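You operate a simulated robot arm through the tools that you are given. There is no shell and no other tool. Be economical: measure what you need, move in short steps, check, and stop when the job is done.

You run a simulated robot arm. Do the job below in one go: nothing can be reset, and whatever is moved stays where it is left.

## Task
Start the berry yoghurt for 10 hours.
Fine: that jar alone on ring 1 of the yoghurt maker, cover on.

It is judged by the outcome, as a careful person would: the job done as asked, and still so three seconds after it is handed in. It fails if anything else is knocked over, pushed out of place, dropped, spilled or broken. A push-on lid holds only when it is set on centred and level and pressed home; a screw cap is set on level and turned clockwise until tight.

## Robot
A 7-joint arm with a two-finger parallel gripper, fixed in place. Base frame: the origin is at the foot of the arm, x ahead of it, y to its left, z up; the work surface is at about z = 0. Units: m, rad, N and s.
With the tool pointing down near the work surface it reaches from about 0.22 to 0.58 m from the base axis. Its first joint turns from -1.152 to 1.152 rad. Payload 2.5 kg.
The tool frame sits at the grasp point between the pads (the TCP): z along the fingers, y along the line on which they close. The tips reach 0.023 m beyond it. The gripper opens to 0.094 m. The fingers are 0.038 m wide and 0.01 m thick; the gripper's body (0.054 by 0.096 m) begins 0.039 m behind the TCP.
Orientation is told as [roll, pitch, yaw] about the base's x, y, z axes, in that order, counted from this pose: with the fingers straight down and closing along the base's y, the tool's x points along the base's -x, its y along +y and its z along -z.

## Interface
- The arm moves only by the tool apply_moves. Its argument "moves" is a list of rows, each a list of 7 numbers: the opening in per cent of the stroke, from 0 (shut) to 100 (fully open), then the shift along the tool's x, y, z in units of 30 mm (1.0 is 30 mm), then the turn, a rotation vector about the tool's x, y, z in units of 8 degrees (1.0 is 8 degrees). In form: [[grip, x, y, z, rx, ry, rz], ...]. A call has 1 to 12 rows; each row shifts and turns the commanded pose from where the row before left it, along the tool's axes as they then stand. A call with a number of a shift or a turn outside -1 to 1 is refused whole. Each row takes 0.2 s and may step no farther than 0.05 m and 0.15 rad from the row before; otherwise, or with a gripper value out of range, the whole call is refused. A pose out of reach is approached as far as the arm can. The call stops where the force on the tool passes 70 N (or 10 N more than at its start, if that is more) or the arm is blocked; 0.2 s more then pass. Each finger travels about 0.108 m/s and halts on what it meets, pressing with about 25 N; the grip force reading is that of the motor and also rises with nothing between the fingers. The clock runs only during rows and for 0.2 s after the last one: add rows that do not move to give the fingers time. The reply holds the time, the measured pose of the TCP, the force on the tool along the base axes, the opening and the grip force, in the units named above and with some noise.
- Cameras (640 x 400 px; columns grow to the right, rows downward): "scene" is fixed at [0.1211, -0.4097, 0.5376]; the picture's right is [0.80, -0.60, 0.00], its down [-0.37, -0.50, -0.78] and it looks along [0.47, 0.62, -0.63] (base axes); focal length 256 px, centre (320, 200). "wrist" rides on the gripper at [0.086, 0.016, -0.074] in the tool frame; the picture's right is [-0.18, 0.98, 0.00], its down [-0.58, -0.11, -0.81] and it looks along [-0.79, -0.15, 0.59] (tool axes); focal length 243 px, centre (320, 200). There is no depth. A picture from a camera that has moved, and an enlarged one, comes with that camera's place and axes in the base frame and with its lens.
- snapshot(camera): a new picture of that camera. No time passes.
- close_up(camera, box): a new picture of the part [left, top, right, bottom] of that camera's present view, enlarged. No time passes.
- close_job(): hands the job in; it is judged then, once.

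Go step by step. Nothing tells you positions but the pictures and the camera data: compare them with the known pose of the tool, close in by small moves and look again before you grip or let go. The budget is 120 turns and 68 pictures, counting those below and the enlarged ones. Unless the task says otherwise, let go and move clear before handing in, and close with one line.

The tools are called after ">>>" as a command line: name --pt "numbers of a row" for each row, then --argument value for the rest, lists and objects as JSON in quotes. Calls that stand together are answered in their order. apply_moves: Moves the arm, as the interface text tells. Its arguments: {"type":"object","properties":{"moves":{"type":"array","items":{"type":"array","items":{"type":"number"}}}},"required":["moves"]} The other tools are called the same way: snapshot (camera) takes a picture; close_up (camera, box) takes an enlarged picture of a part of a camera's view; close_job () hands the job in.

At the start:

```text
clock: 0.0
position: [0.4169, 0.013, 0.3497]
ee_rot: [0.0, 0.002, 0.001]
force: [0.1, 0.3, 0.3]
width: 0.0941
finger_force: 0.1
```

scene: 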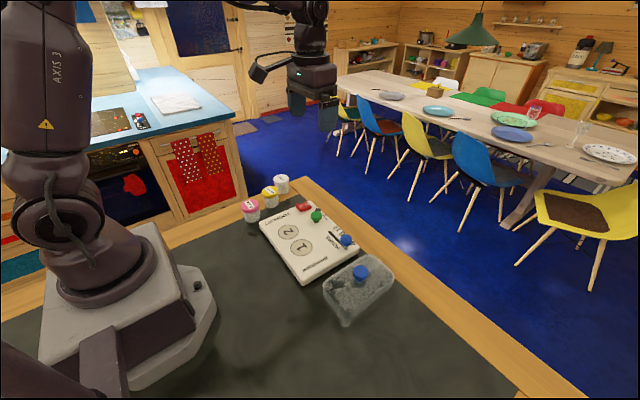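
wrist: 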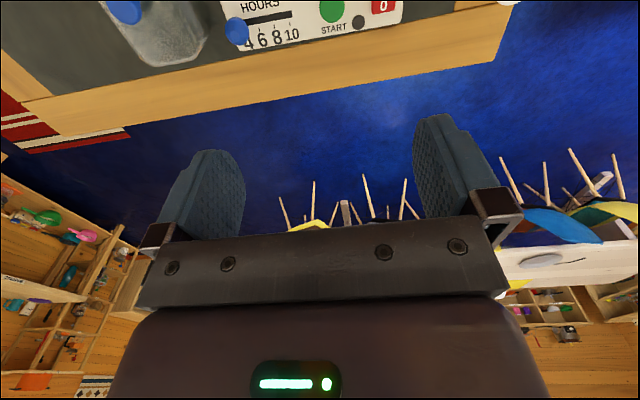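

I see a yoghurt maker with rings 1 and 2, a slider for hours, a start button, three jars and a clear cover with a blue knob. I'll look closer first.

>>> close_up --camera "scene" --box '[230, 165, 310, 225]'

>>> close_up --camera "scene" --box '[240, 190, 400, 330]'

```text
6.67 times, centred on (270, 195) of scene
camera zoom: at [0.1211, -0.4097, 0.5376], right [0.8, -0.6, 0.0], down [-0.37, -0.5, -0.78], along [0.47, 0.62, -0.63], focal length 1706 px, centre (653, 233)
```

zoom: 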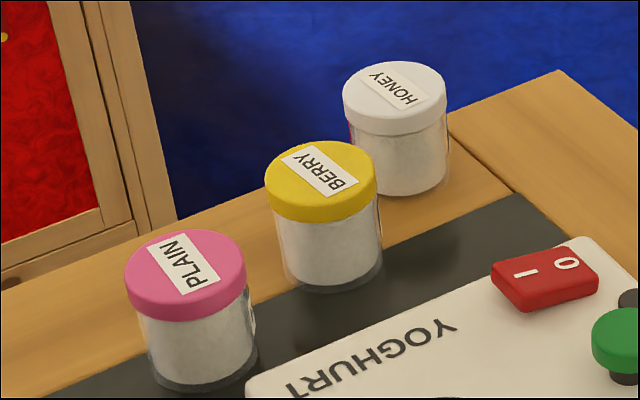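

```text
2.86 times, centred on (320, 260) of scene
camera zoom: at [0.1211, -0.4097, 0.5376], right [0.8, -0.6, 0.0], down [-0.37, -0.5, -0.78], along [0.47, 0.62, -0.63], focal length 731 px, centre (320, 29)
```

zoom: 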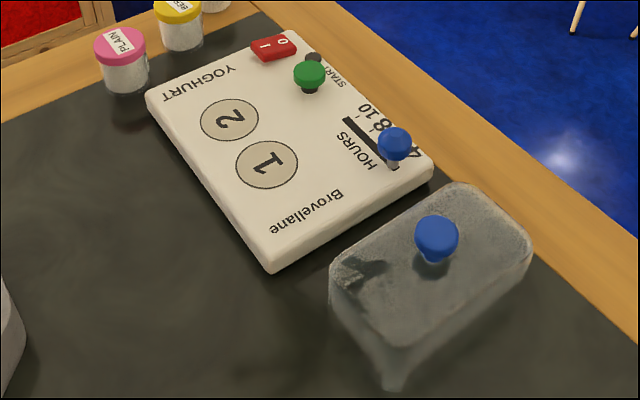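

I've estimated the berry jar at about (0.38, 0.20), ring 1 at (0.35, -0.02) and the cover at (0.38, -0.2). I'll move back for a better wrist view of the device.

>>> apply_moves --pt "100 1 0 0.3 0 0 0" --pt "100 1 0 0.3 0 0 0" --pt "100 1 0 0.3 0 0 0" --pt "100 0.9 0 0.3 0 0 0" --pt "100 0 0 0 0 0 0"

>>> snapshot --camera "wrist"

```text
clock: 1.2
position: [0.299, 0.0121, 0.3142]
ee_rot: [0.002, 0.001, 0.002]
force: [0.0, 0.1, 0.0]
width: 0.094
finger_force: 0.0
```

```text
63 pictures are left
camera wrist: at [0.2119, 0.0274, 0.3896], right [0.18, 0.98, 0.0], down [0.58, -0.11, 0.81], along [0.79, -0.15, -0.59], focal length 243 px, centre (320, 200)
```

wrist: 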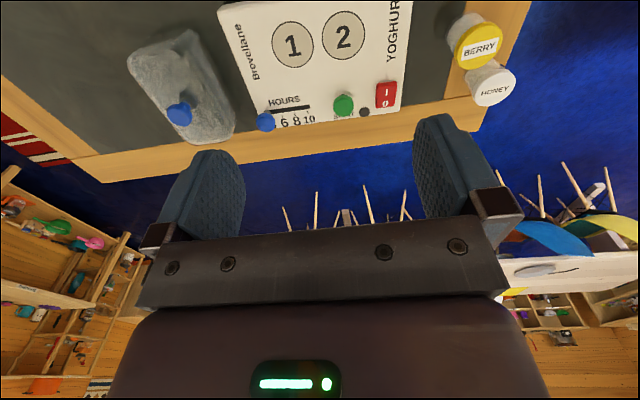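

>>> close_up --camera "wrist" --box '[230, 0, 420, 135]'

>>> close_up --camera "wrist" --box '[110, 0, 290, 150]'

>>> close_up --camera "scene" --box '[290, 190, 370, 260]'

>>> close_up --camera "scene" --box '[310, 240, 410, 330]'

```text
2.96 times, centred on (325, 68) of wrist
camera zoom: at [0.2119, 0.0274, 0.3896], right [0.18, 0.98, 0.0], down [0.58, -0.11, 0.81], along [0.79, -0.15, -0.59], focal length 719 px, centre (305, 593)
```

zoom: 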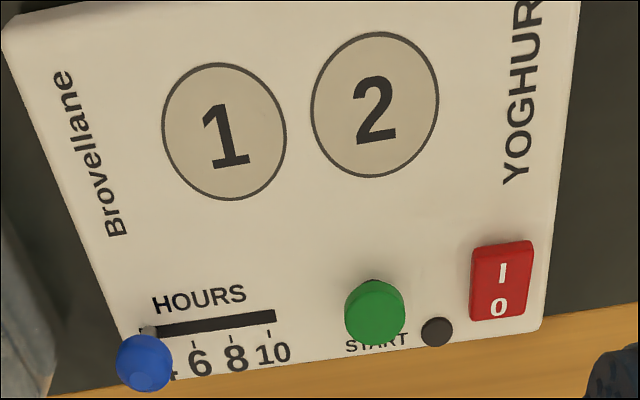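

```text
2.67 times, centred on (200, 75) of wrist
camera zoom: at [0.2119, 0.0274, 0.3896], right [0.18, 0.98, 0.0], down [0.58, -0.11, 0.81], along [0.79, -0.15, -0.59], focal length 647 px, centre (640, 533)
```

zoom: 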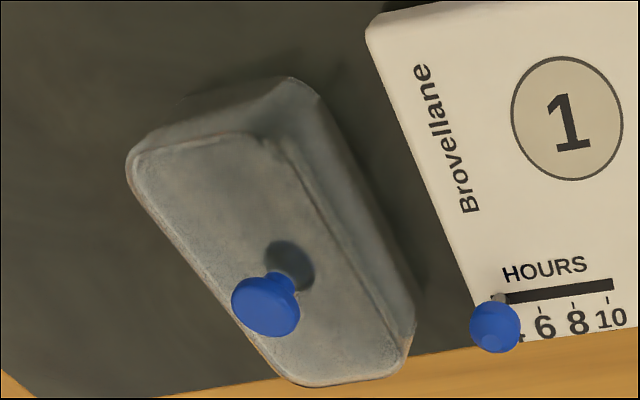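

```text
5.71 times, centred on (330, 225) of scene
camera zoom: at [0.1211, -0.4097, 0.5376], right [0.8, -0.6, 0.0], down [-0.37, -0.5, -0.78], along [0.47, 0.62, -0.63], focal length 1462 px, centre (263, 57)
```

zoom: 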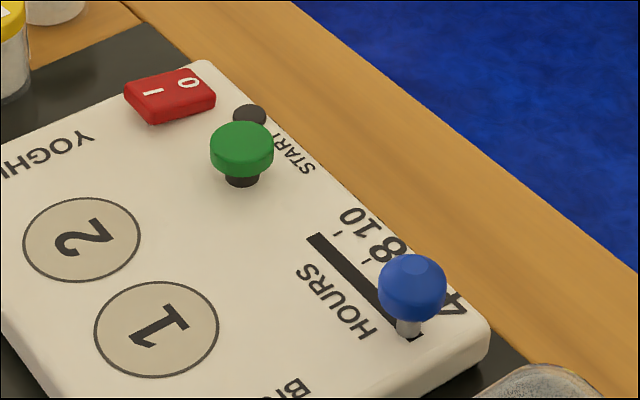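

```text
4.44 times, centred on (360, 285) of scene
camera zoom: at [0.1211, -0.4097, 0.5376], right [0.8, -0.6, 0.0], down [-0.37, -0.5, -0.78], along [0.47, 0.62, -0.63], focal length 1137 px, centre (142, -178)
```

zoom: 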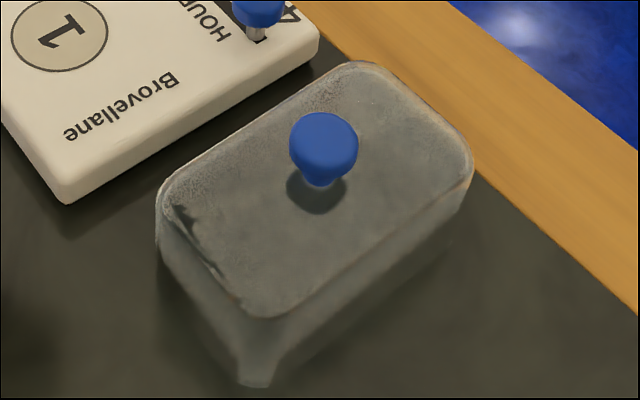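

I have triangulated the main points:

| Item | Position |
|---|---|
| Device top | z ≈ 0.033 |
| Ring 1 | (0.342, -0.034) |
| Ring 2 | (0.343, 0.034) |
| Slider knob | (0.432, -0.101, 0.06), with 10 at y ≈ -0.037 |
| Start button | (0.432, 0.024) |
| Rocker | (0.433, 0.09) |
| Cover knob | (0.379, -0.205, 0.09) |

Next I go above the berry jar.

>>> apply_moves --pt "100 -0.386 0.893 0.924 0 0 0" --pt "100 -0.386 0.893 0.924 0 0 0" --pt "100 -0.386 0.893 0.924 0 0 0" --pt "100 -0.386 0.893 0.924 0 0 0" --pt "100 -0.386 0.893 0.924 0 0 0" --pt "100 -0.386 0.893 0.924 0 0 0" --pt "100 -0.386 0.893 0.924 0 0 0" --pt "100 0 0 0 0 0 0"

>>> snapshot --camera "wrist"

>>> close_up --camera "scene" --box '[210, 100, 350, 220]'

```text
clock: 3.0
position: [0.3809, 0.2002, 0.1204]
ee_rot: [0.001, -0.002, 0.001]
force: [0.8, 0.4, 0.8]
width: 0.0938
finger_force: 0.1
```

```text
58 pictures are left
camera wrist: at [0.2932, 0.2148, 0.1951], right [0.18, 0.98, 0.0], down [0.58, -0.11, 0.81], along [0.79, -0.15, -0.59], focal length 243 px, centre (320, 200)
```

wrist: 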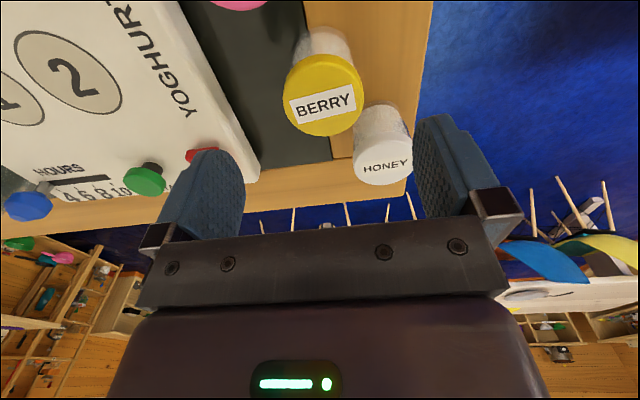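

```text
3.33 times, centred on (280, 160) of scene
camera zoom: at [0.1211, -0.4096, 0.5376], right [0.8, -0.6, 0.0], down [-0.37, -0.5, -0.78], along [0.47, 0.62, -0.63], focal length 853 px, centre (453, 333)
```

zoom: 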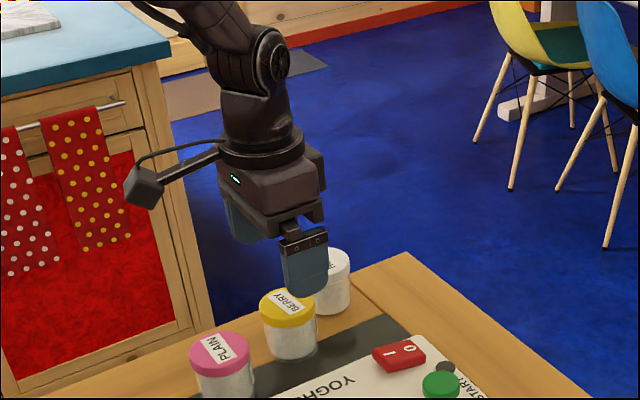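

The berry jar is centred at about (0.379, 0.202), and the honey jar leaves enough room for the fingers. Descending and gripping.

>>> apply_moves --pt "86 0.05 0.05 0.7 0 0 0" --pt "86 0 0 0.7 0 0 0" --pt "86 0 0 0.7 0 0 0" --pt "86 0 0 0.7 0 0 0" --pt "86 0 0 0 0 0 0"

>>> snapshot --camera "wrist"

>>> close_up --camera "scene" --box '[220, 130, 320, 230]'

```text
clock: 4.2
position: [0.3794, 0.202, 0.0371]
ee_rot: [0.0, 0.0, 0.003]
force: [0.2, -0.5, -0.5]
width: 0.0808
finger_force: 0.0
```

```text
56 pictures are left
camera wrist: at [0.2922, 0.2169, 0.1119], right [0.18, 0.98, 0.0], down [0.58, -0.11, 0.81], along [0.79, -0.15, -0.59], focal length 243 px, centre (320, 200)
```

wrist: 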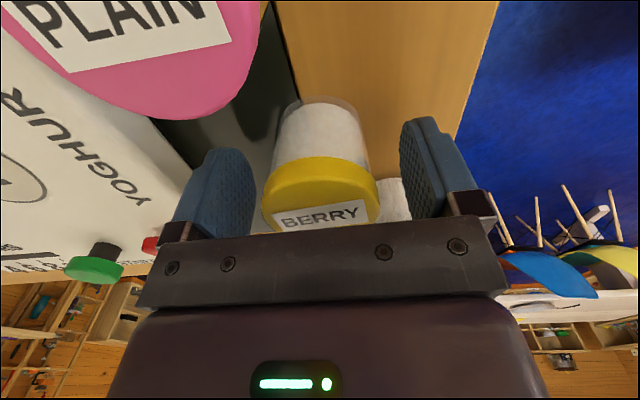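

```text
4.00 times, centred on (270, 180) of scene
camera zoom: at [0.1211, -0.4097, 0.5376], right [0.8, -0.6, 0.0], down [-0.37, -0.5, -0.78], along [0.47, 0.62, -0.63], focal length 1023 px, centre (520, 280)
```

zoom: 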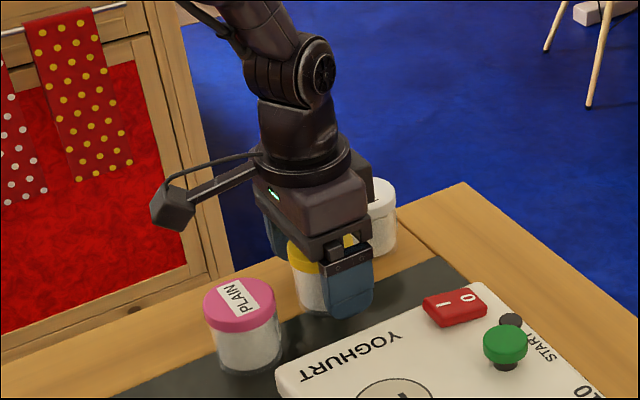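

The fingers straddle the berry jar cleanly. Closing now, then a small lift.

>>> apply_moves --pt "40 0 0 0 0 0 0" --pt "40 0 0 0 0 0 0" --pt "40 0 0 0 0 0 0" --pt "40 0 0 -0.5 0 0 0" --pt "40 0 0 -0.5 0 0 0" --pt "40 0 0 0 0 0 0"

>>> snapshot --camera "wrist"

>>> close_up --camera "scene" --box '[220, 130, 320, 230]'

```text
clock: 5.6
position: [0.3782, 0.2013, 0.0677]
ee_rot: [0.001, 0.001, 0.0]
force: [0.1, -0.2, -0.5]
width: 0.0511
finger_force: 25.2
```

```text
54 pictures are left
camera wrist: at [0.2921, 0.217, 0.142], right [0.18, 0.98, 0.0], down [0.58, -0.11, 0.81], along [0.79, -0.15, -0.59], focal length 243 px, centre (320, 200)
```

wrist: 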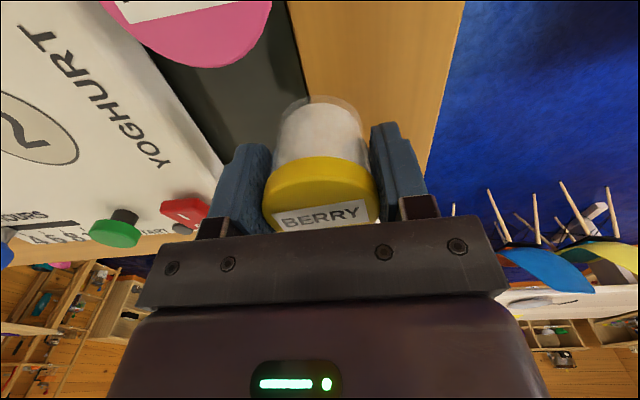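

```text
4.00 times, centred on (270, 180) of scene
camera zoom: at [0.1211, -0.4097, 0.5376], right [0.8, -0.6, 0.0], down [-0.37, -0.5, -0.78], along [0.47, 0.62, -0.63], focal length 1023 px, centre (520, 280)
```

zoom: 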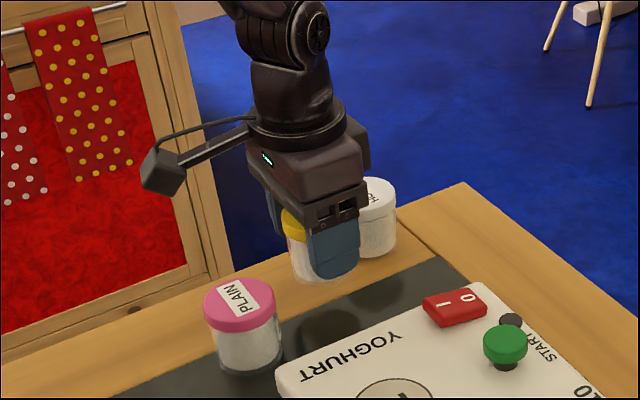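

The berry jar is held. Lifting it and carrying it over ring 1.

>>> apply_moves --pt "40 0 0 -1 0 0 0" --pt "40 0 0 -1 0 0 0" --pt "40 0.167 -0.983 0 0 0 0" --pt "40 0.167 -0.983 0 0 0 0" --pt "40 0.167 -0.983 0 0 0 0" --pt "40 0.167 -0.983 0 0 0 0" --pt "40 0.167 -0.983 0 0 0 0" --pt "40 0.167 -0.983 0 0 0 0" --pt "40 0.167 -0.983 0 0 0 0" --pt "40 0.167 -0.983 0 0 0 0" --pt "40 0 0 0.8 0 0 0" --pt "40 0 0 0.5 0 0 0"

>>> snapshot --camera "wrist"

>>> close_up --camera "scene" --box '[250, 180, 370, 290]'

```text
clock: 8.2
position: [0.3386, -0.0344, 0.0878]
ee_rot: [0.0, 0.0, 0.003]
force: [0.0, 0.3, -1.3]
width: 0.0511
finger_force: 24.5
```

```text
52 pictures are left
camera wrist: at [0.2522, -0.0198, 0.162], right [0.18, 0.98, 0.0], down [0.58, -0.11, 0.81], along [0.79, -0.15, -0.59], focal length 243 px, centre (320, 200)
```

wrist: 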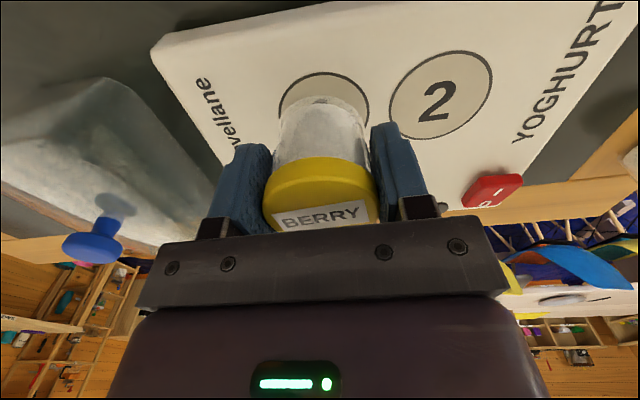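

```text
3.64 times, centred on (310, 235) of scene
camera zoom: at [0.1211, -0.4097, 0.5376], right [0.8, -0.6, 0.0], down [-0.37, -0.5, -0.78], along [0.47, 0.62, -0.63], focal length 930 px, centre (356, 73)
```

zoom: 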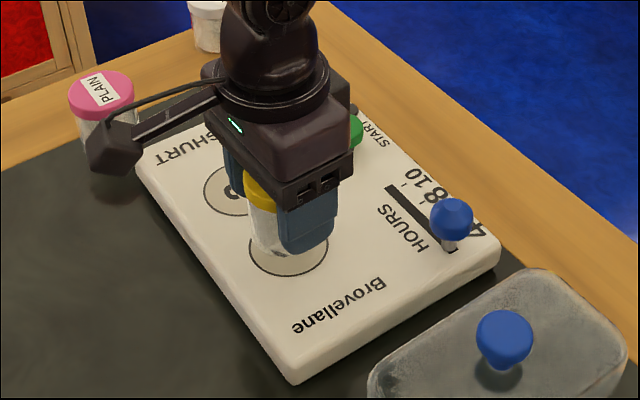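

The jar is over ring 1 and aligned. Lowering gently.

>>> apply_moves --pt "40 0 0 0.3 0 0 0" --pt "40 0 0 0.22 0 0 0" --pt "40 0 0 0.04 0 0 0" --pt "40 0 0 0 0 0 0"

>>> snapshot --camera "wrist"

>>> close_up --camera "scene" --box '[280, 210, 350, 270]'

```text
clock: 9.2
position: [0.3396, -0.0344, 0.071]
ee_rot: [0.001, 0.001, 0.0]
force: [0.4, -0.3, -2.1]
width: 0.0511
finger_force: 25.3
```

```text
50 pictures are left
camera wrist: at [0.2523, -0.0194, 0.146], right [0.18, 0.98, 0.0], down [0.58, -0.11, 0.81], along [0.79, -0.15, -0.59], focal length 243 px, centre (320, 200)
```

wrist: 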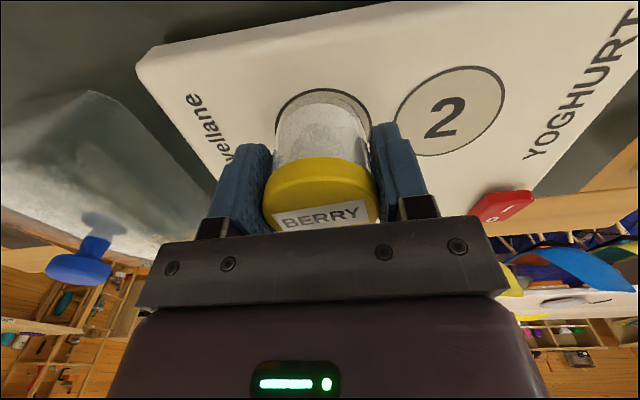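

```text
6.67 times, centred on (315, 240) of scene
camera zoom: at [0.1211, -0.4097, 0.5376], right [0.8, -0.6, 0.0], down [-0.37, -0.5, -0.78], along [0.47, 0.62, -0.63], focal length 1706 px, centre (353, -67)
```

zoom: 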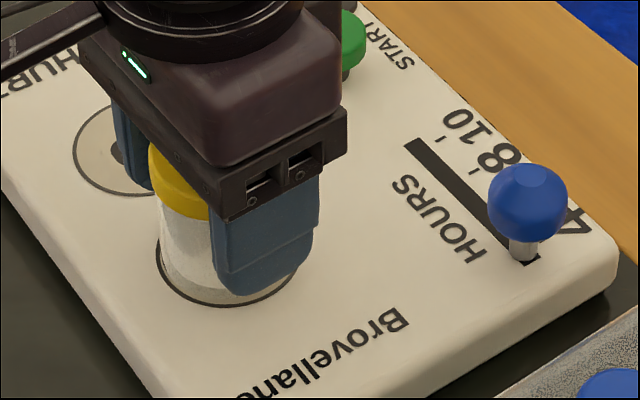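

Nearly seated; stepping down in 1 mm steps and watching the force.

>>> apply_moves --pt "40 0 0 0.04 0 0 0" --pt "40 0 0 0.04 0 0 0" --pt "40 0 0 0 0 0 0"

```text
clock: 10.0
position: [0.3388, -0.034, 0.0695]
ee_rot: [0.0, 0.0, -0.001]
force: [0.2, 0.7, -0.7]
width: 0.0513
finger_force: 25.6
```

>>> apply_moves --pt "40 0 0 0.03 0 0 0" --pt "40 0 0 0.03 0 0 0" --pt "40 0 0 0 0 0 0"

>>> close_up --camera "wrist" --box '[250, 70, 400, 170]'

```text
clock: 10.8
position: [0.3395, -0.0342, 0.0676]
ee_rot: [0.001, 0.0, 0.0]
force: [-1.8, 0.1, 4.7]
width: 0.0511
finger_force: 24.9
```

```text
4.00 times, centred on (325, 120) of wrist
camera zoom: at [0.252, -0.0199, 0.142], right [0.18, 0.98, 0.0], down [0.58, -0.11, 0.81], along [0.79, -0.15, -0.59], focal length 970 px, centre (300, 520)
```

zoom: 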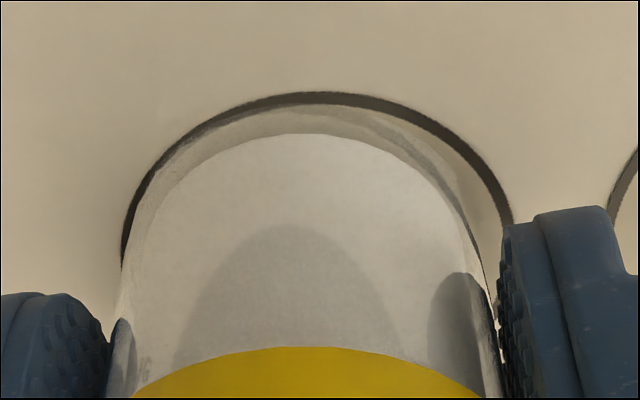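

Contact is felt and the jar is inside ring 1. Releasing and rising.

>>> apply_moves --pt "86 0 0 0 0 0 0" --pt "86 0 0 0 0 0 0" --pt "86 0 0 0 0 0 0" --pt "86 0 0 -1 0 0 0" --pt "86 0 0 -1 0 0 0" --pt "86 0 0 -1 0 0 0" --pt "86 0 0 -1 0 0 0" --pt "86 0 0 0 0 0 0"

>>> snapshot --camera "wrist"

>>> close_up --camera "scene" --box '[240, 180, 380, 290]'

```text
clock: 12.6
position: [0.3387, -0.0355, 0.1878]
ee_rot: [0.0, 0.001, -0.001]
force: [0.4, -0.4, -0.5]
width: 0.0809
finger_force: 0.1
```

```text
47 pictures are left
camera wrist: at [0.2514, -0.0212, 0.2625], right [0.18, 0.98, 0.0], down [0.58, -0.11, 0.81], along [0.79, -0.15, -0.59], focal length 243 px, centre (320, 200)
```

wrist: 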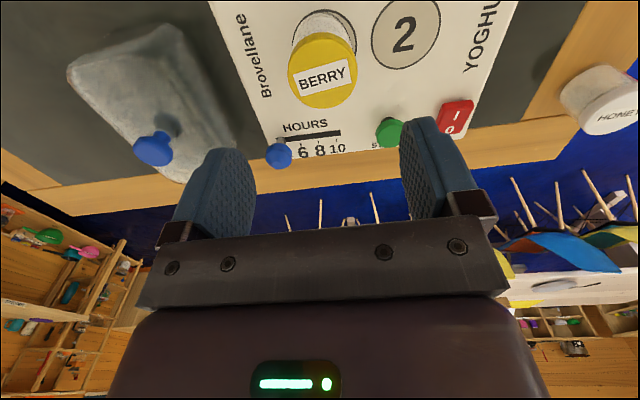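

```text
3.64 times, centred on (310, 235) of scene
camera zoom: at [0.1211, -0.4097, 0.5376], right [0.8, -0.6, 0.0], down [-0.37, -0.5, -0.78], along [0.47, 0.62, -0.63], focal length 930 px, centre (356, 73)
```

zoom: 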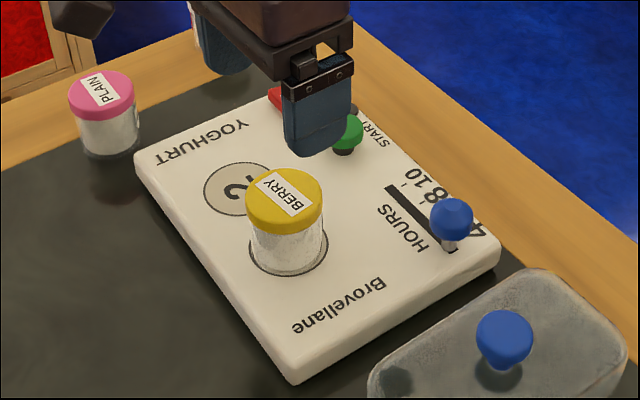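

The jar is standing on ring 1. Next is the slider, so I go above its knob.

>>> apply_moves --pt "60 -0.78 -0.55 0.3 0 0 0" --pt "60 -0.78 -0.55 0.3 0 0 0" --pt "60 -0.78 -0.55 0.6 0 0 0" --pt "60 -0.78 -0.55 0.6 0 0 0" --pt "60 0 0 0.6 0 0 0" --pt "60 0 0 0 0 0 0"

>>> snapshot --camera "wrist"

>>> close_up --camera "scene" --box '[290, 170, 400, 270]'

```text
clock: 14.0
position: [0.432, -0.1001, 0.1142]
ee_rot: [0.0, -0.001, 0.0]
force: [0.1, 0.1, -0.4]
width: 0.0564
finger_force: 0.0
```

```text
45 pictures are left
camera wrist: at [0.3456, -0.0852, 0.1893], right [0.18, 0.98, 0.0], down [0.58, -0.11, 0.81], along [0.79, -0.15, -0.59], focal length 243 px, centre (320, 200)
```

wrist: 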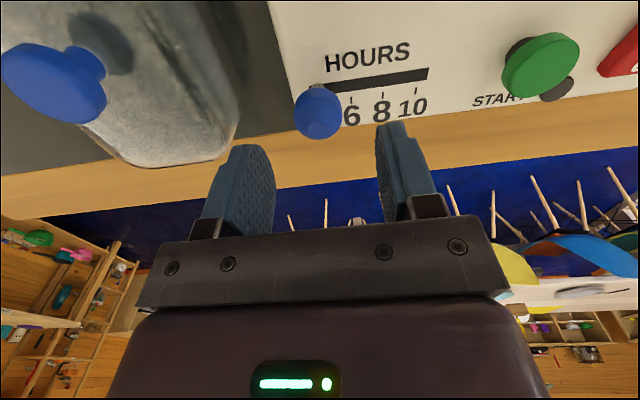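

```text
4.00 times, centred on (345, 220) of scene
camera zoom: at [0.1211, -0.4097, 0.5376], right [0.8, -0.6, 0.0], down [-0.37, -0.5, -0.78], along [0.47, 0.62, -0.63], focal length 1023 px, centre (220, 120)
```

zoom: 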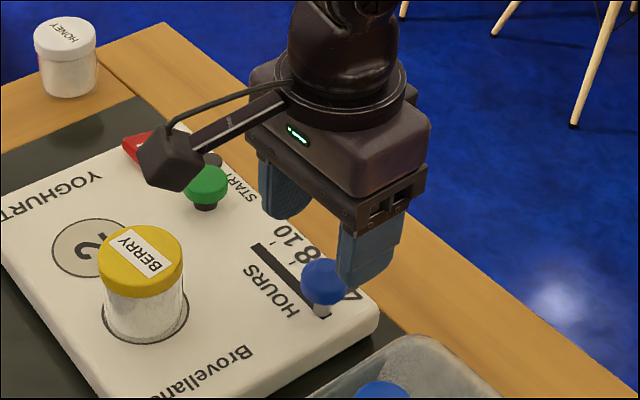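

Lined up with the slider knob. Descending to it.

>>> apply_moves --pt "60 0 -0.04 0.6 0 0 0" --pt "60 0 0 0.6 0 0 0" --pt "60 0 0 0.5 0 0 0" --pt "60 0 0 0 0 0 0"

>>> snapshot --camera "wrist"

>>> close_up --camera "scene" --box '[290, 170, 400, 270]'

```text
clock: 15.0
position: [0.4327, -0.1016, 0.0646]
ee_rot: [-0.001, 0.001, 0.001]
force: [-0.5, -0.4, 0.1]
width: 0.0564
finger_force: 0.0
```

```text
43 pictures are left
camera wrist: at [0.3461, -0.0867, 0.1384], right [0.18, 0.98, 0.0], down [0.58, -0.11, 0.81], along [0.79, -0.15, -0.59], focal length 243 px, centre (320, 200)
```

wrist: 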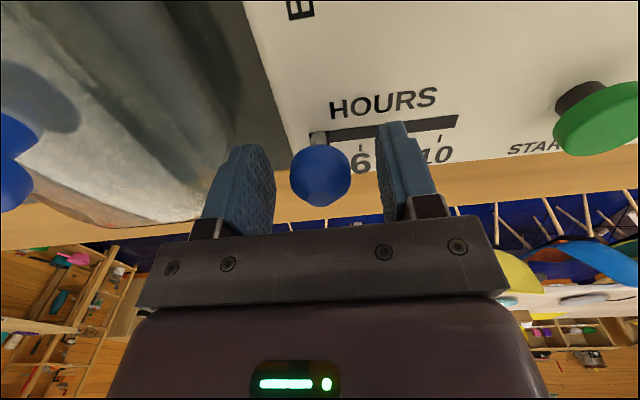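

```text
4.00 times, centred on (345, 220) of scene
camera zoom: at [0.1211, -0.4097, 0.5376], right [0.8, -0.6, 0.0], down [-0.37, -0.5, -0.78], along [0.47, 0.62, -0.63], focal length 1023 px, centre (220, 120)
```

zoom: 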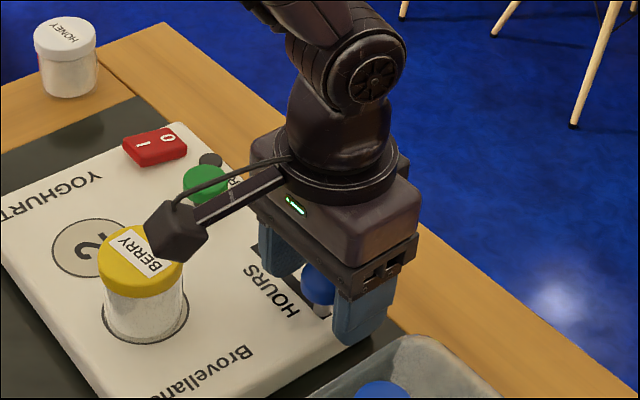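

The fingers straddle the slider knob. Closing on it.

>>> apply_moves --pt "10 0 0 0 0 0 0" --pt "10 0 0 0 0 0 0" --pt "10 0 0 0 0 0 0"

```text
clock: 15.8
position: [0.4322, -0.102, 0.0649]
ee_rot: [0.0, 0.001, 0.001]
force: [2.0, -0.7, 0.4]
width: 0.0293
finger_force: 25.2
```

Gripped (0.029 m). Sliding toward 10.

>>> apply_moves --pt "10 0 0.36 0 0 0 0" --pt "10 0 0.36 0 0 0 0" --pt "10 0 0.36 0 0 0 0" --pt "10 0 0.36 0 0 0 0" --pt "10 0 0.36 0 0 0 0" --pt "10 0 0.3 0 0 0 0" --pt "10 0 0 0 0 0 0"

>>> snapshot --camera "wrist"

>>> close_up --camera "scene" --box '[290, 170, 400, 270]'

```text
clock: 17.4
position: [0.4314, -0.0384, 0.0649]
ee_rot: [0.0, 0.002, 0.001]
force: [2.6, 1.5, -0.6]
width: 0.0296
finger_force: 25.0
```

```text
41 pictures are left
camera wrist: at [0.3453, -0.0232, 0.1388], right [0.18, 0.98, 0.0], down [0.58, -0.11, 0.81], along [0.79, -0.15, -0.59], focal length 243 px, centre (320, 200)
```

wrist: 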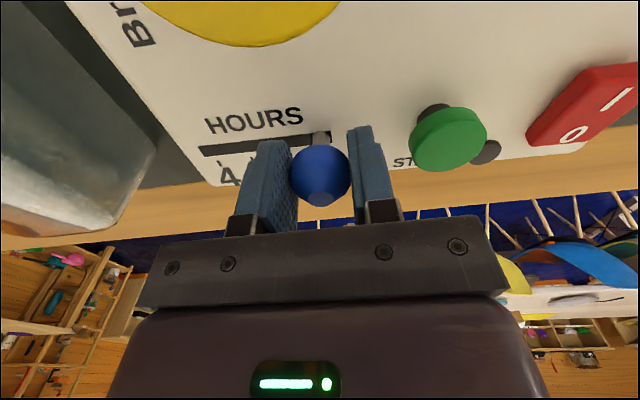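

```text
4.00 times, centred on (345, 220) of scene
camera zoom: at [0.1212, -0.4097, 0.5375], right [0.8, -0.6, 0.0], down [-0.37, -0.5, -0.78], along [0.47, 0.62, -0.63], focal length 1023 px, centre (220, 120)
```

zoom: 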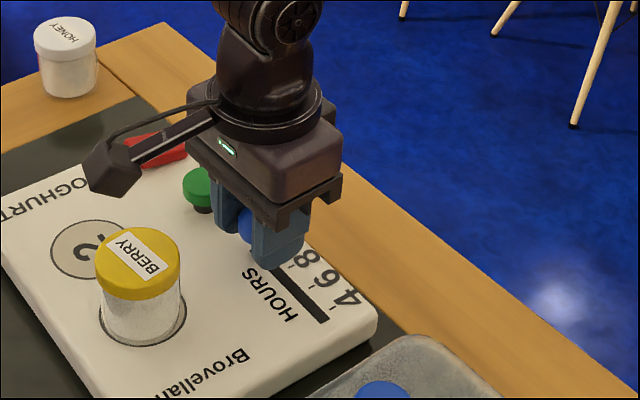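

The slider looks to be at 10. Releasing and rising to check.

>>> apply_moves --pt "46 0 0 0 0 0 0" --pt "46 0 0 0 0 0 0" --pt "46 0 0 -1 0 0 0" --pt "46 0 0 -1 0 0 0" --pt "46 0.8 0 -0.3 0 0 0" --pt "46 0.8 0 0 0 0 0" --pt "46 0 0 0 0 0 0"

>>> close_up --camera "wrist" --box '[230, 0, 480, 160]'

>>> close_up --camera "scene" --box '[270, 180, 380, 260]'

```text
clock: 19.0
position: [0.3838, -0.0367, 0.1327]
ee_rot: [0.001, 0.002, 0.002]
force: [-0.1, 0.0, 0.3]
width: 0.0434
finger_force: 0.1
```

```text
2.50 times, centred on (355, 80) of wrist
camera zoom: at [0.2972, -0.0233, 0.207], right [0.18, 0.98, 0.0], down [0.58, -0.11, 0.81], along [0.79, -0.15, -0.59], focal length 606 px, centre (232, 500)
```

zoom: 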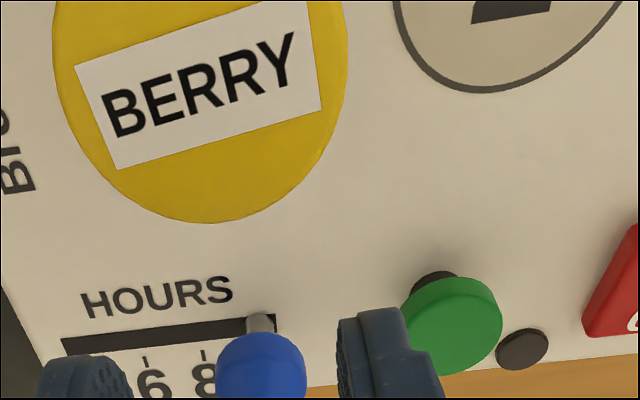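

```text
5.00 times, centred on (325, 220) of scene
camera zoom: at [0.1211, -0.4097, 0.5376], right [0.8, -0.6, 0.0], down [-0.37, -0.5, -0.78], along [0.47, 0.62, -0.63], focal length 1279 px, centre (295, 100)
```

zoom: 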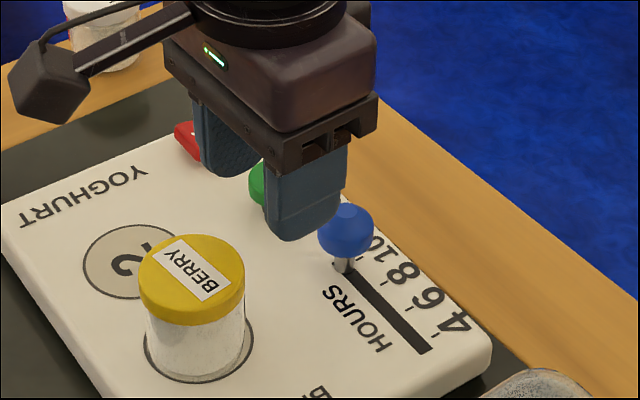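

Slider stem sits at y ≈ -0.039, matching the 10 mark; I'll confirm in a clearer view. Now the rocker: I move nearer to read its state.

>>> apply_moves --pt "0 0.3 0.9 0 0 0 0" --pt "0 0.3 0.9 0 0 0 0" --pt "0 0.3 0.9 0 0 0 0" --pt "0 0 0.9 0 0 0 0" --pt "0 0 0 0 0 0 0"

>>> snapshot --camera "wrist"

>>> close_up --camera "scene" --box '[285, 185, 375, 255]'

```text
clock: 20.2
position: [0.3579, 0.0716, 0.1338]
ee_rot: [0.001, 0.002, 0.0]
force: [-0.4, -0.7, -0.4]
width: 0.0001
finger_force: 24.8
```

```text
37 pictures are left
camera wrist: at [0.2708, 0.0853, 0.208], right [0.18, 0.98, 0.0], down [0.58, -0.11, 0.81], along [0.79, -0.15, -0.59], focal length 243 px, centre (320, 200)
```

wrist: 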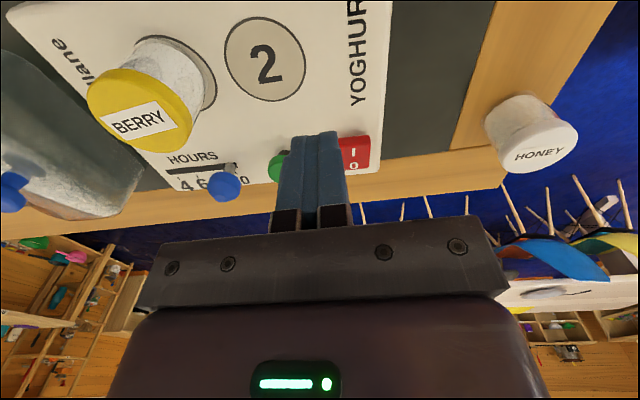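

```text
5.71 times, centred on (330, 220) of scene
camera zoom: at [0.1211, -0.4097, 0.5376], right [0.8, -0.6, 0.0], down [-0.37, -0.5, -0.78], along [0.47, 0.62, -0.63], focal length 1462 px, centre (263, 86)
```

zoom: 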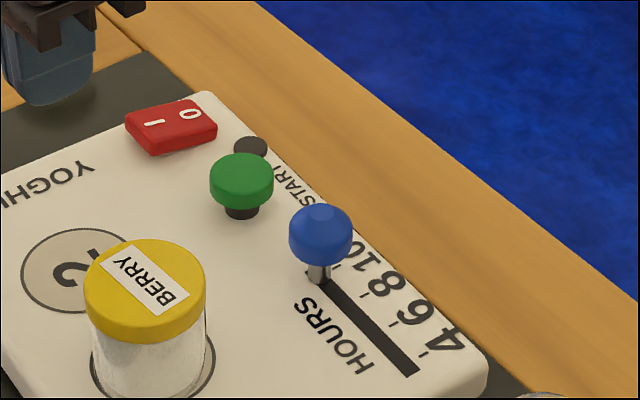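

>>> close_up --camera "scene" --box '[298, 196, 330, 216]'

>>> close_up --camera "wrist" --box '[325, 120, 385, 180]'

```text
16.00 times, centred on (314, 206) of scene
camera zoom: at [0.1211, -0.4097, 0.5376], right [0.8, -0.6, 0.0], down [-0.37, -0.5, -0.78], along [0.47, 0.62, -0.63], focal length 4094 px, centre (416, 104)
```

zoom: 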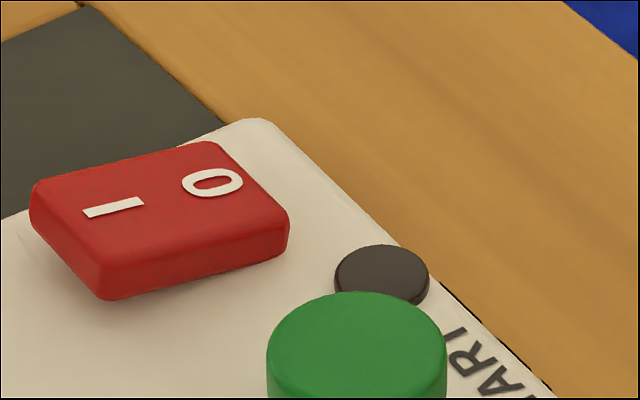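

```text
6.67 times, centred on (355, 150) of wrist
camera zoom: at [0.2708, 0.0853, 0.208], right [0.18, 0.98, 0.0], down [0.58, -0.11, 0.81], along [0.79, -0.15, -0.59], focal length 1618 px, centre (87, 533)
```

zoom: 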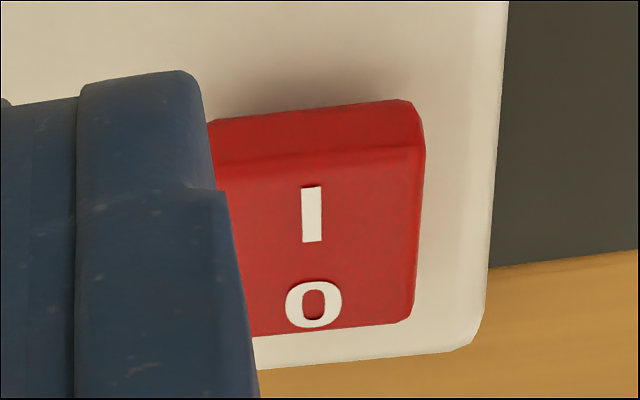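

The I side of the rocker (near, small x) stands raised, so the power is off. I'll press the I half with closed fingers centred at x ≈ 0.406, y ≈ 0.088.

>>> apply_moves --pt "0 -0.8 0.28 0.3 0 0 0" --pt "0 -0.8 0.27 0.3 0 0 0" --pt "0 0 0 0.6 0 0 0" --pt "0 0 0 0.5 0 0 0" --pt "0 0 0 0 0 0 0"

>>> close_up --camera "scene" --box '[280, 170, 350, 230]'

>>> close_up --camera "wrist" --box '[240, 80, 440, 240]'

```text
clock: 21.4
position: [0.406, 0.0868, 0.0815]
ee_rot: [0.002, 0.001, -0.001]
force: [0.5, 0.3, -0.2]
width: 0.0
finger_force: 24.9
```

```text
6.67 times, centred on (315, 200) of scene
camera zoom: at [0.1211, -0.4097, 0.5376], right [0.8, -0.6, 0.0], down [-0.37, -0.5, -0.78], along [0.47, 0.62, -0.63], focal length 1706 px, centre (353, 200)
```

zoom: 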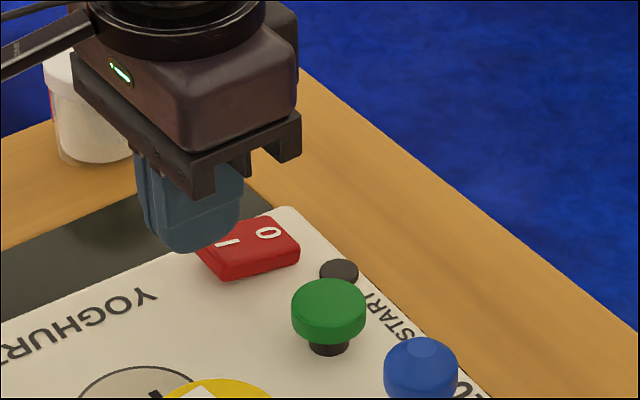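

```text
2.50 times, centred on (340, 160) of wrist
camera zoom: at [0.3191, 0.1012, 0.1565], right [0.18, 0.98, 0.0], down [0.58, -0.11, 0.81], along [0.79, -0.15, -0.59], focal length 606 px, centre (270, 300)
```

zoom: 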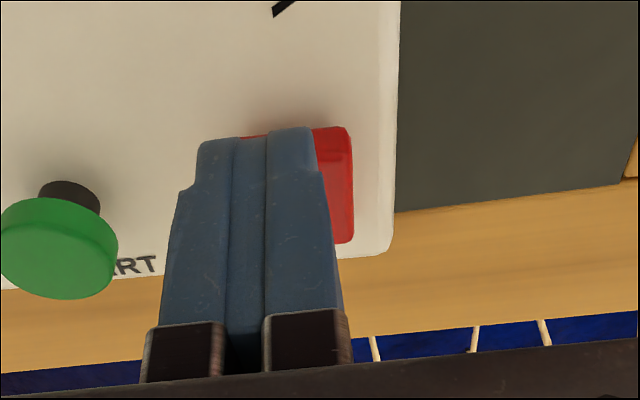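

>>> apply_moves --pt "0 -0.13 0.1 0.2 0 0 0" --pt "0 0 0 0.12 0 0 0" --pt "0 0 0 0.12 0 0 0" --pt "0 0 0 0 0 0 0"

```text
clock: 22.4
position: [0.4089, 0.0901, 0.0691]
ee_rot: [0.0, 0.0, 0.001]
force: [-3.2, -0.1, 3.1]
width: 0.0001
finger_force: 24.8
```

Contact begins at z ≈ 0.069; pressing further in small steps.

>>> apply_moves --pt "0 0 0 0.06 0 0 0" --pt "0 0 0 0.06 0 0 0" --pt "0 0 0 0.06 0 0 0" --pt "0 0 0 0 0 0 0"

>>> close_up --camera "scene" --box '[290, 180, 340, 225]'

```text
clock: 23.4
position: [0.4096, 0.0897, 0.0663]
ee_rot: [0.0, 0.0, 0.0]
force: [-26.7, -5.6, 58.5]
width: 0.0002
finger_force: 25.3
```

```text
8.89 times, centred on (315, 202) of scene
camera zoom: at [0.1209, -0.4097, 0.5376], right [0.8, -0.6, 0.0], down [-0.37, -0.5, -0.78], along [0.47, 0.62, -0.63], focal length 2274 px, centre (364, 178)
```

zoom: 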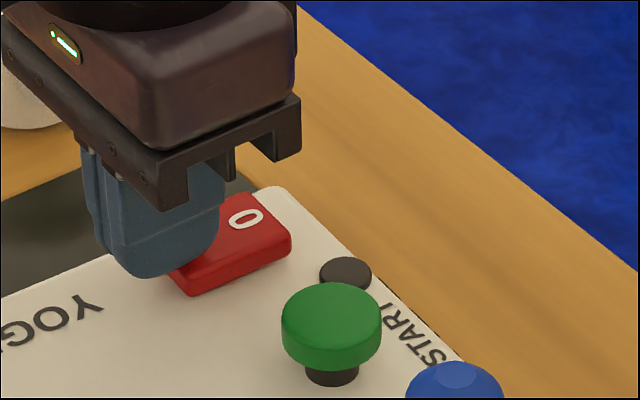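

High force with a sideways share: the tips catch the rocker's edge. Backing up and looking.

>>> apply_moves --pt "0 0 0 -0.5 0 0 0" --pt "0 0.3 0 -0.7 0 0 0" --pt "0 0.5 0 -0.5 0 0 0" --pt "0 0 0 0 0 0 0"

>>> close_up --camera "scene" --box '[298, 196, 330, 216]'

>>> close_up --camera "wrist" --box '[260, 100, 420, 220]'

```text
clock: 24.4
position: [0.3852, 0.089, 0.1142]
ee_rot: [-0.001, 0.001, 0.0]
force: [0.1, 0.3, -0.4]
width: 0.0
finger_force: 25.1
```

```text
16.00 times, centred on (314, 206) of scene
camera zoom: at [0.1211, -0.4097, 0.5376], right [0.8, -0.6, 0.0], down [-0.37, -0.5, -0.78], along [0.47, 0.62, -0.63], focal length 4094 px, centre (416, 104)
```

zoom: 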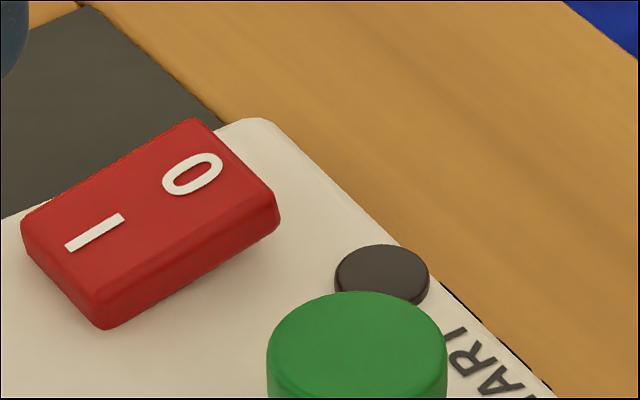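

```text
3.33 times, centred on (340, 160) of wrist
camera zoom: at [0.2984, 0.1039, 0.1887], right [0.18, 0.98, 0.0], down [0.58, -0.11, 0.81], along [0.79, -0.15, -0.59], focal length 809 px, centre (253, 333)
```

zoom: 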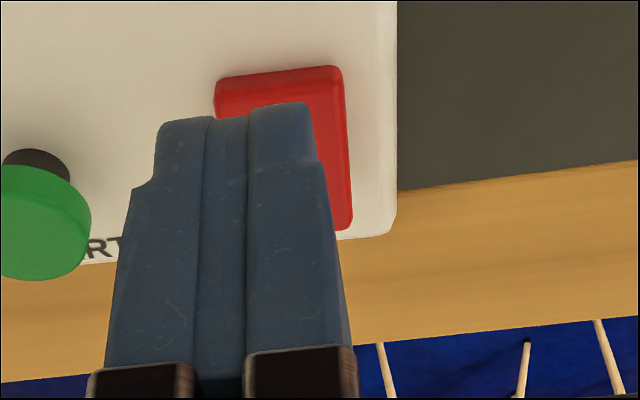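

The rocker has flipped to I and the device has not shifted. Next is the cover: I rise and travel over its knob.

>>> apply_moves --pt "70 0 0 -1 0 0 0" --pt "70 0 0 -1 0 0 0" --pt "70 0 -0.978 0 0 0 0" --pt "70 0 -0.978 0 0 0 0" --pt "70 0 -0.978 0 0 0 0" --pt "70 0 -0.978 0 0 0 0" --pt "70 0 -0.978 0 0 0 0" --pt "70 0 -0.978 0 0 0 0" --pt "70 0 -0.978 0 0 0 0" --pt "70 0 -0.978 0 0 0 0" --pt "70 0.1 -0.978 0 0 0 0" --pt "70 0.1 -0.978 0 0 0 0"

>>> snapshot --camera "wrist"

>>> close_up --camera "scene" --box '[240, 180, 400, 320]'

```text
clock: 27.0
position: [0.3797, -0.2036, 0.1759]
ee_rot: [0.0, 0.001, 0.002]
force: [0.1, -0.9, -0.3]
width: 0.0656
finger_force: 0.0
```

```text
28 pictures are left
camera wrist: at [0.2926, -0.1902, 0.2495], right [0.18, 0.98, 0.0], down [0.58, -0.11, 0.81], along [0.79, -0.15, -0.59], focal length 243 px, centre (320, 200)
```

wrist: 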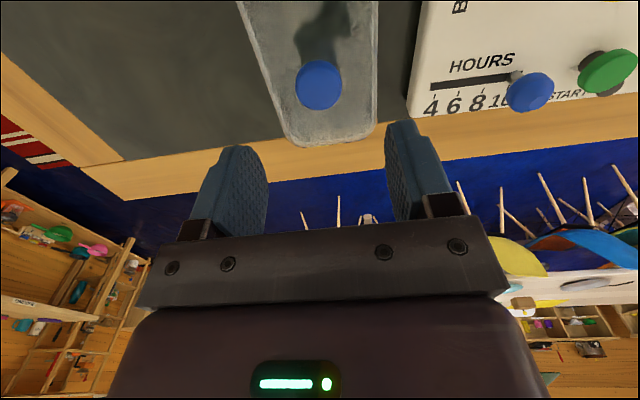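

```text
2.86 times, centred on (320, 250) of scene
camera zoom: at [0.1211, -0.4096, 0.5376], right [0.8, -0.6, 0.0], down [-0.37, -0.5, -0.78], along [0.47, 0.62, -0.63], focal length 731 px, centre (320, 57)
```

zoom: 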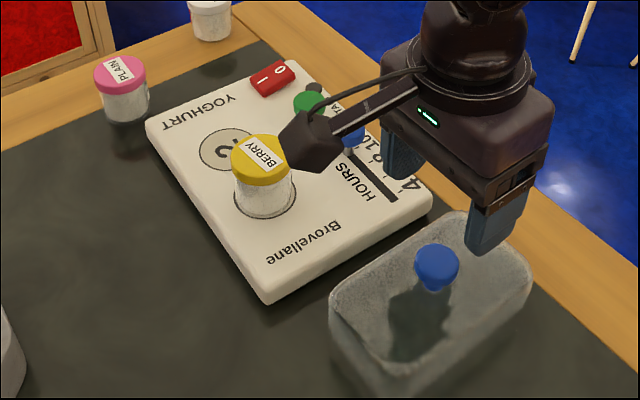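

The knob is at about (0.378, -0.206). Descending to just above the cover top.

>>> apply_moves --pt "70 0.03 -0.06 0.7 0 0 0" --pt "70 0 0 0.7 0 0 0" --pt "70 0 0 0.7 0 0 0" --pt "70 0 0 0.55 0 0 0" --pt "70 0 0 0 0 0 0"

>>> snapshot --camera "wrist"

>>> close_up --camera "scene" --box '[310, 220, 410, 320]'

```text
clock: 28.2
position: [0.3786, -0.2048, 0.0946]
ee_rot: [0.0, 0.001, 0.001]
force: [-0.3, -0.8, 0.3]
width: 0.066
finger_force: 0.0
```

```text
26 pictures are left
camera wrist: at [0.2923, -0.191, 0.1693], right [0.18, 0.98, 0.0], down [0.58, -0.11, 0.81], along [0.79, -0.15, -0.59], focal length 243 px, centre (320, 200)
```

wrist: 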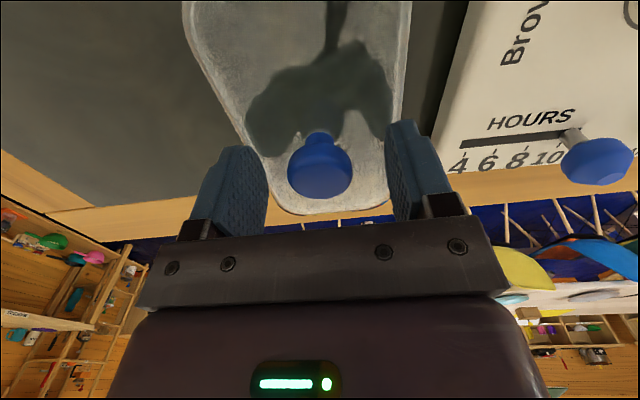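

```text
4.00 times, centred on (360, 270) of scene
camera zoom: at [0.1211, -0.4097, 0.5376], right [0.8, -0.6, 0.0], down [-0.37, -0.5, -0.78], along [0.47, 0.62, -0.63], focal length 1023 px, centre (160, -80)
```

zoom: 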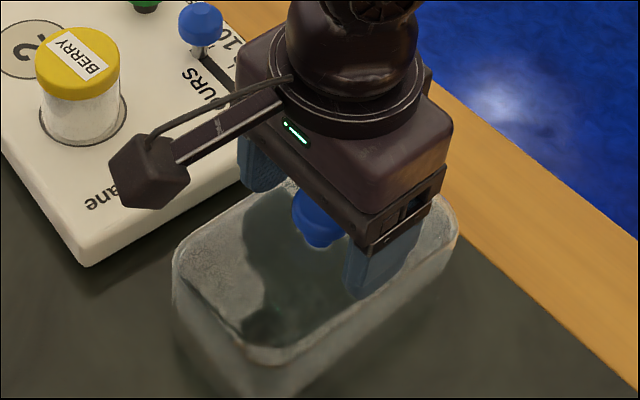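

The fingers straddle the knob, and the slider stem is visibly at the 10 tick. Gripping and lifting.

>>> apply_moves --pt "10 0 0 0 0 0 0" --pt "10 0 0 0 0 0 0" --pt "10 0 0 0 0 0 0" --pt "10 0 0 -0.4 0 0 0" --pt "10 0 0 -0.6 0 0 0" --pt "10 0 0 0 0 0 0"

>>> close_up --camera "scene" --box '[300, 220, 420, 330]'

```text
clock: 29.6
position: [0.3785, -0.2061, 0.1254]
ee_rot: [0.0, 0.0, 0.001]
force: [0.0, -0.1, -0.9]
width: 0.0301
finger_force: 25.0
```

```text
3.64 times, centred on (360, 275) of scene
camera zoom: at [0.1211, -0.4097, 0.5376], right [0.8, -0.6, 0.0], down [-0.37, -0.5, -0.78], along [0.47, 0.62, -0.63], focal length 930 px, centre (174, -73)
```

zoom: 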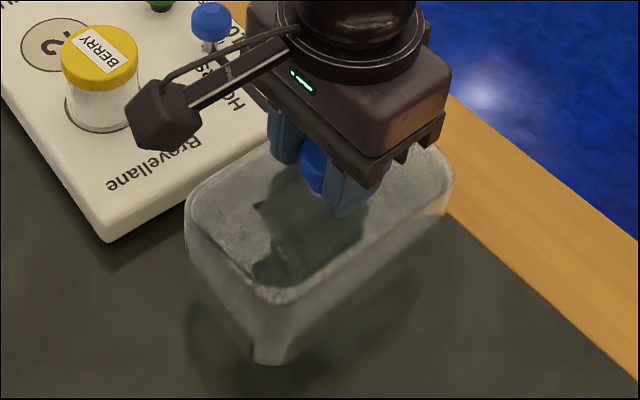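

The cover is held level. Lifting it well clear and then turning it 90° in place.

>>> apply_moves --pt "10 0 0 -0.8 0 0 0" --pt "10 0 0 -0.8 0 0 0" --pt "10 0 0 -0.8 0 0 0" --pt "10 0 0 -0.8 0 0 0" --pt "10 0 0 0 0 0 -1" --pt "10 0 0 0 0 0 -1" --pt "10 0 0 0 0 0 -1" --pt "10 0 0 0 0 0 -1" --pt "10 0 0 0 0 0 0"

>>> close_up --camera "scene" --box '[280, 160, 440, 320]'

```text
clock: 31.6
position: [0.3785, -0.2049, 0.2199]
ee_rot: [0.001, 0.0, 0.562]
force: [0.5, 0.6, -1.0]
width: 0.0302
finger_force: 25.0
```

```text
2.50 times, centred on (360, 240) of scene
camera zoom: at [0.1211, -0.4097, 0.5376], right [0.8, -0.6, 0.0], down [-0.37, -0.5, -0.78], along [0.47, 0.62, -0.63], focal length 640 px, centre (220, 100)
```

zoom: 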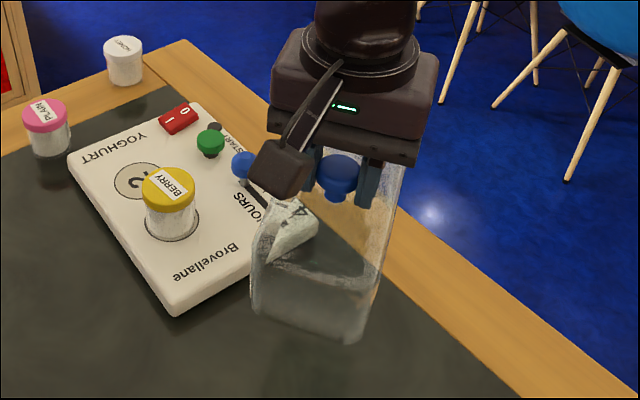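

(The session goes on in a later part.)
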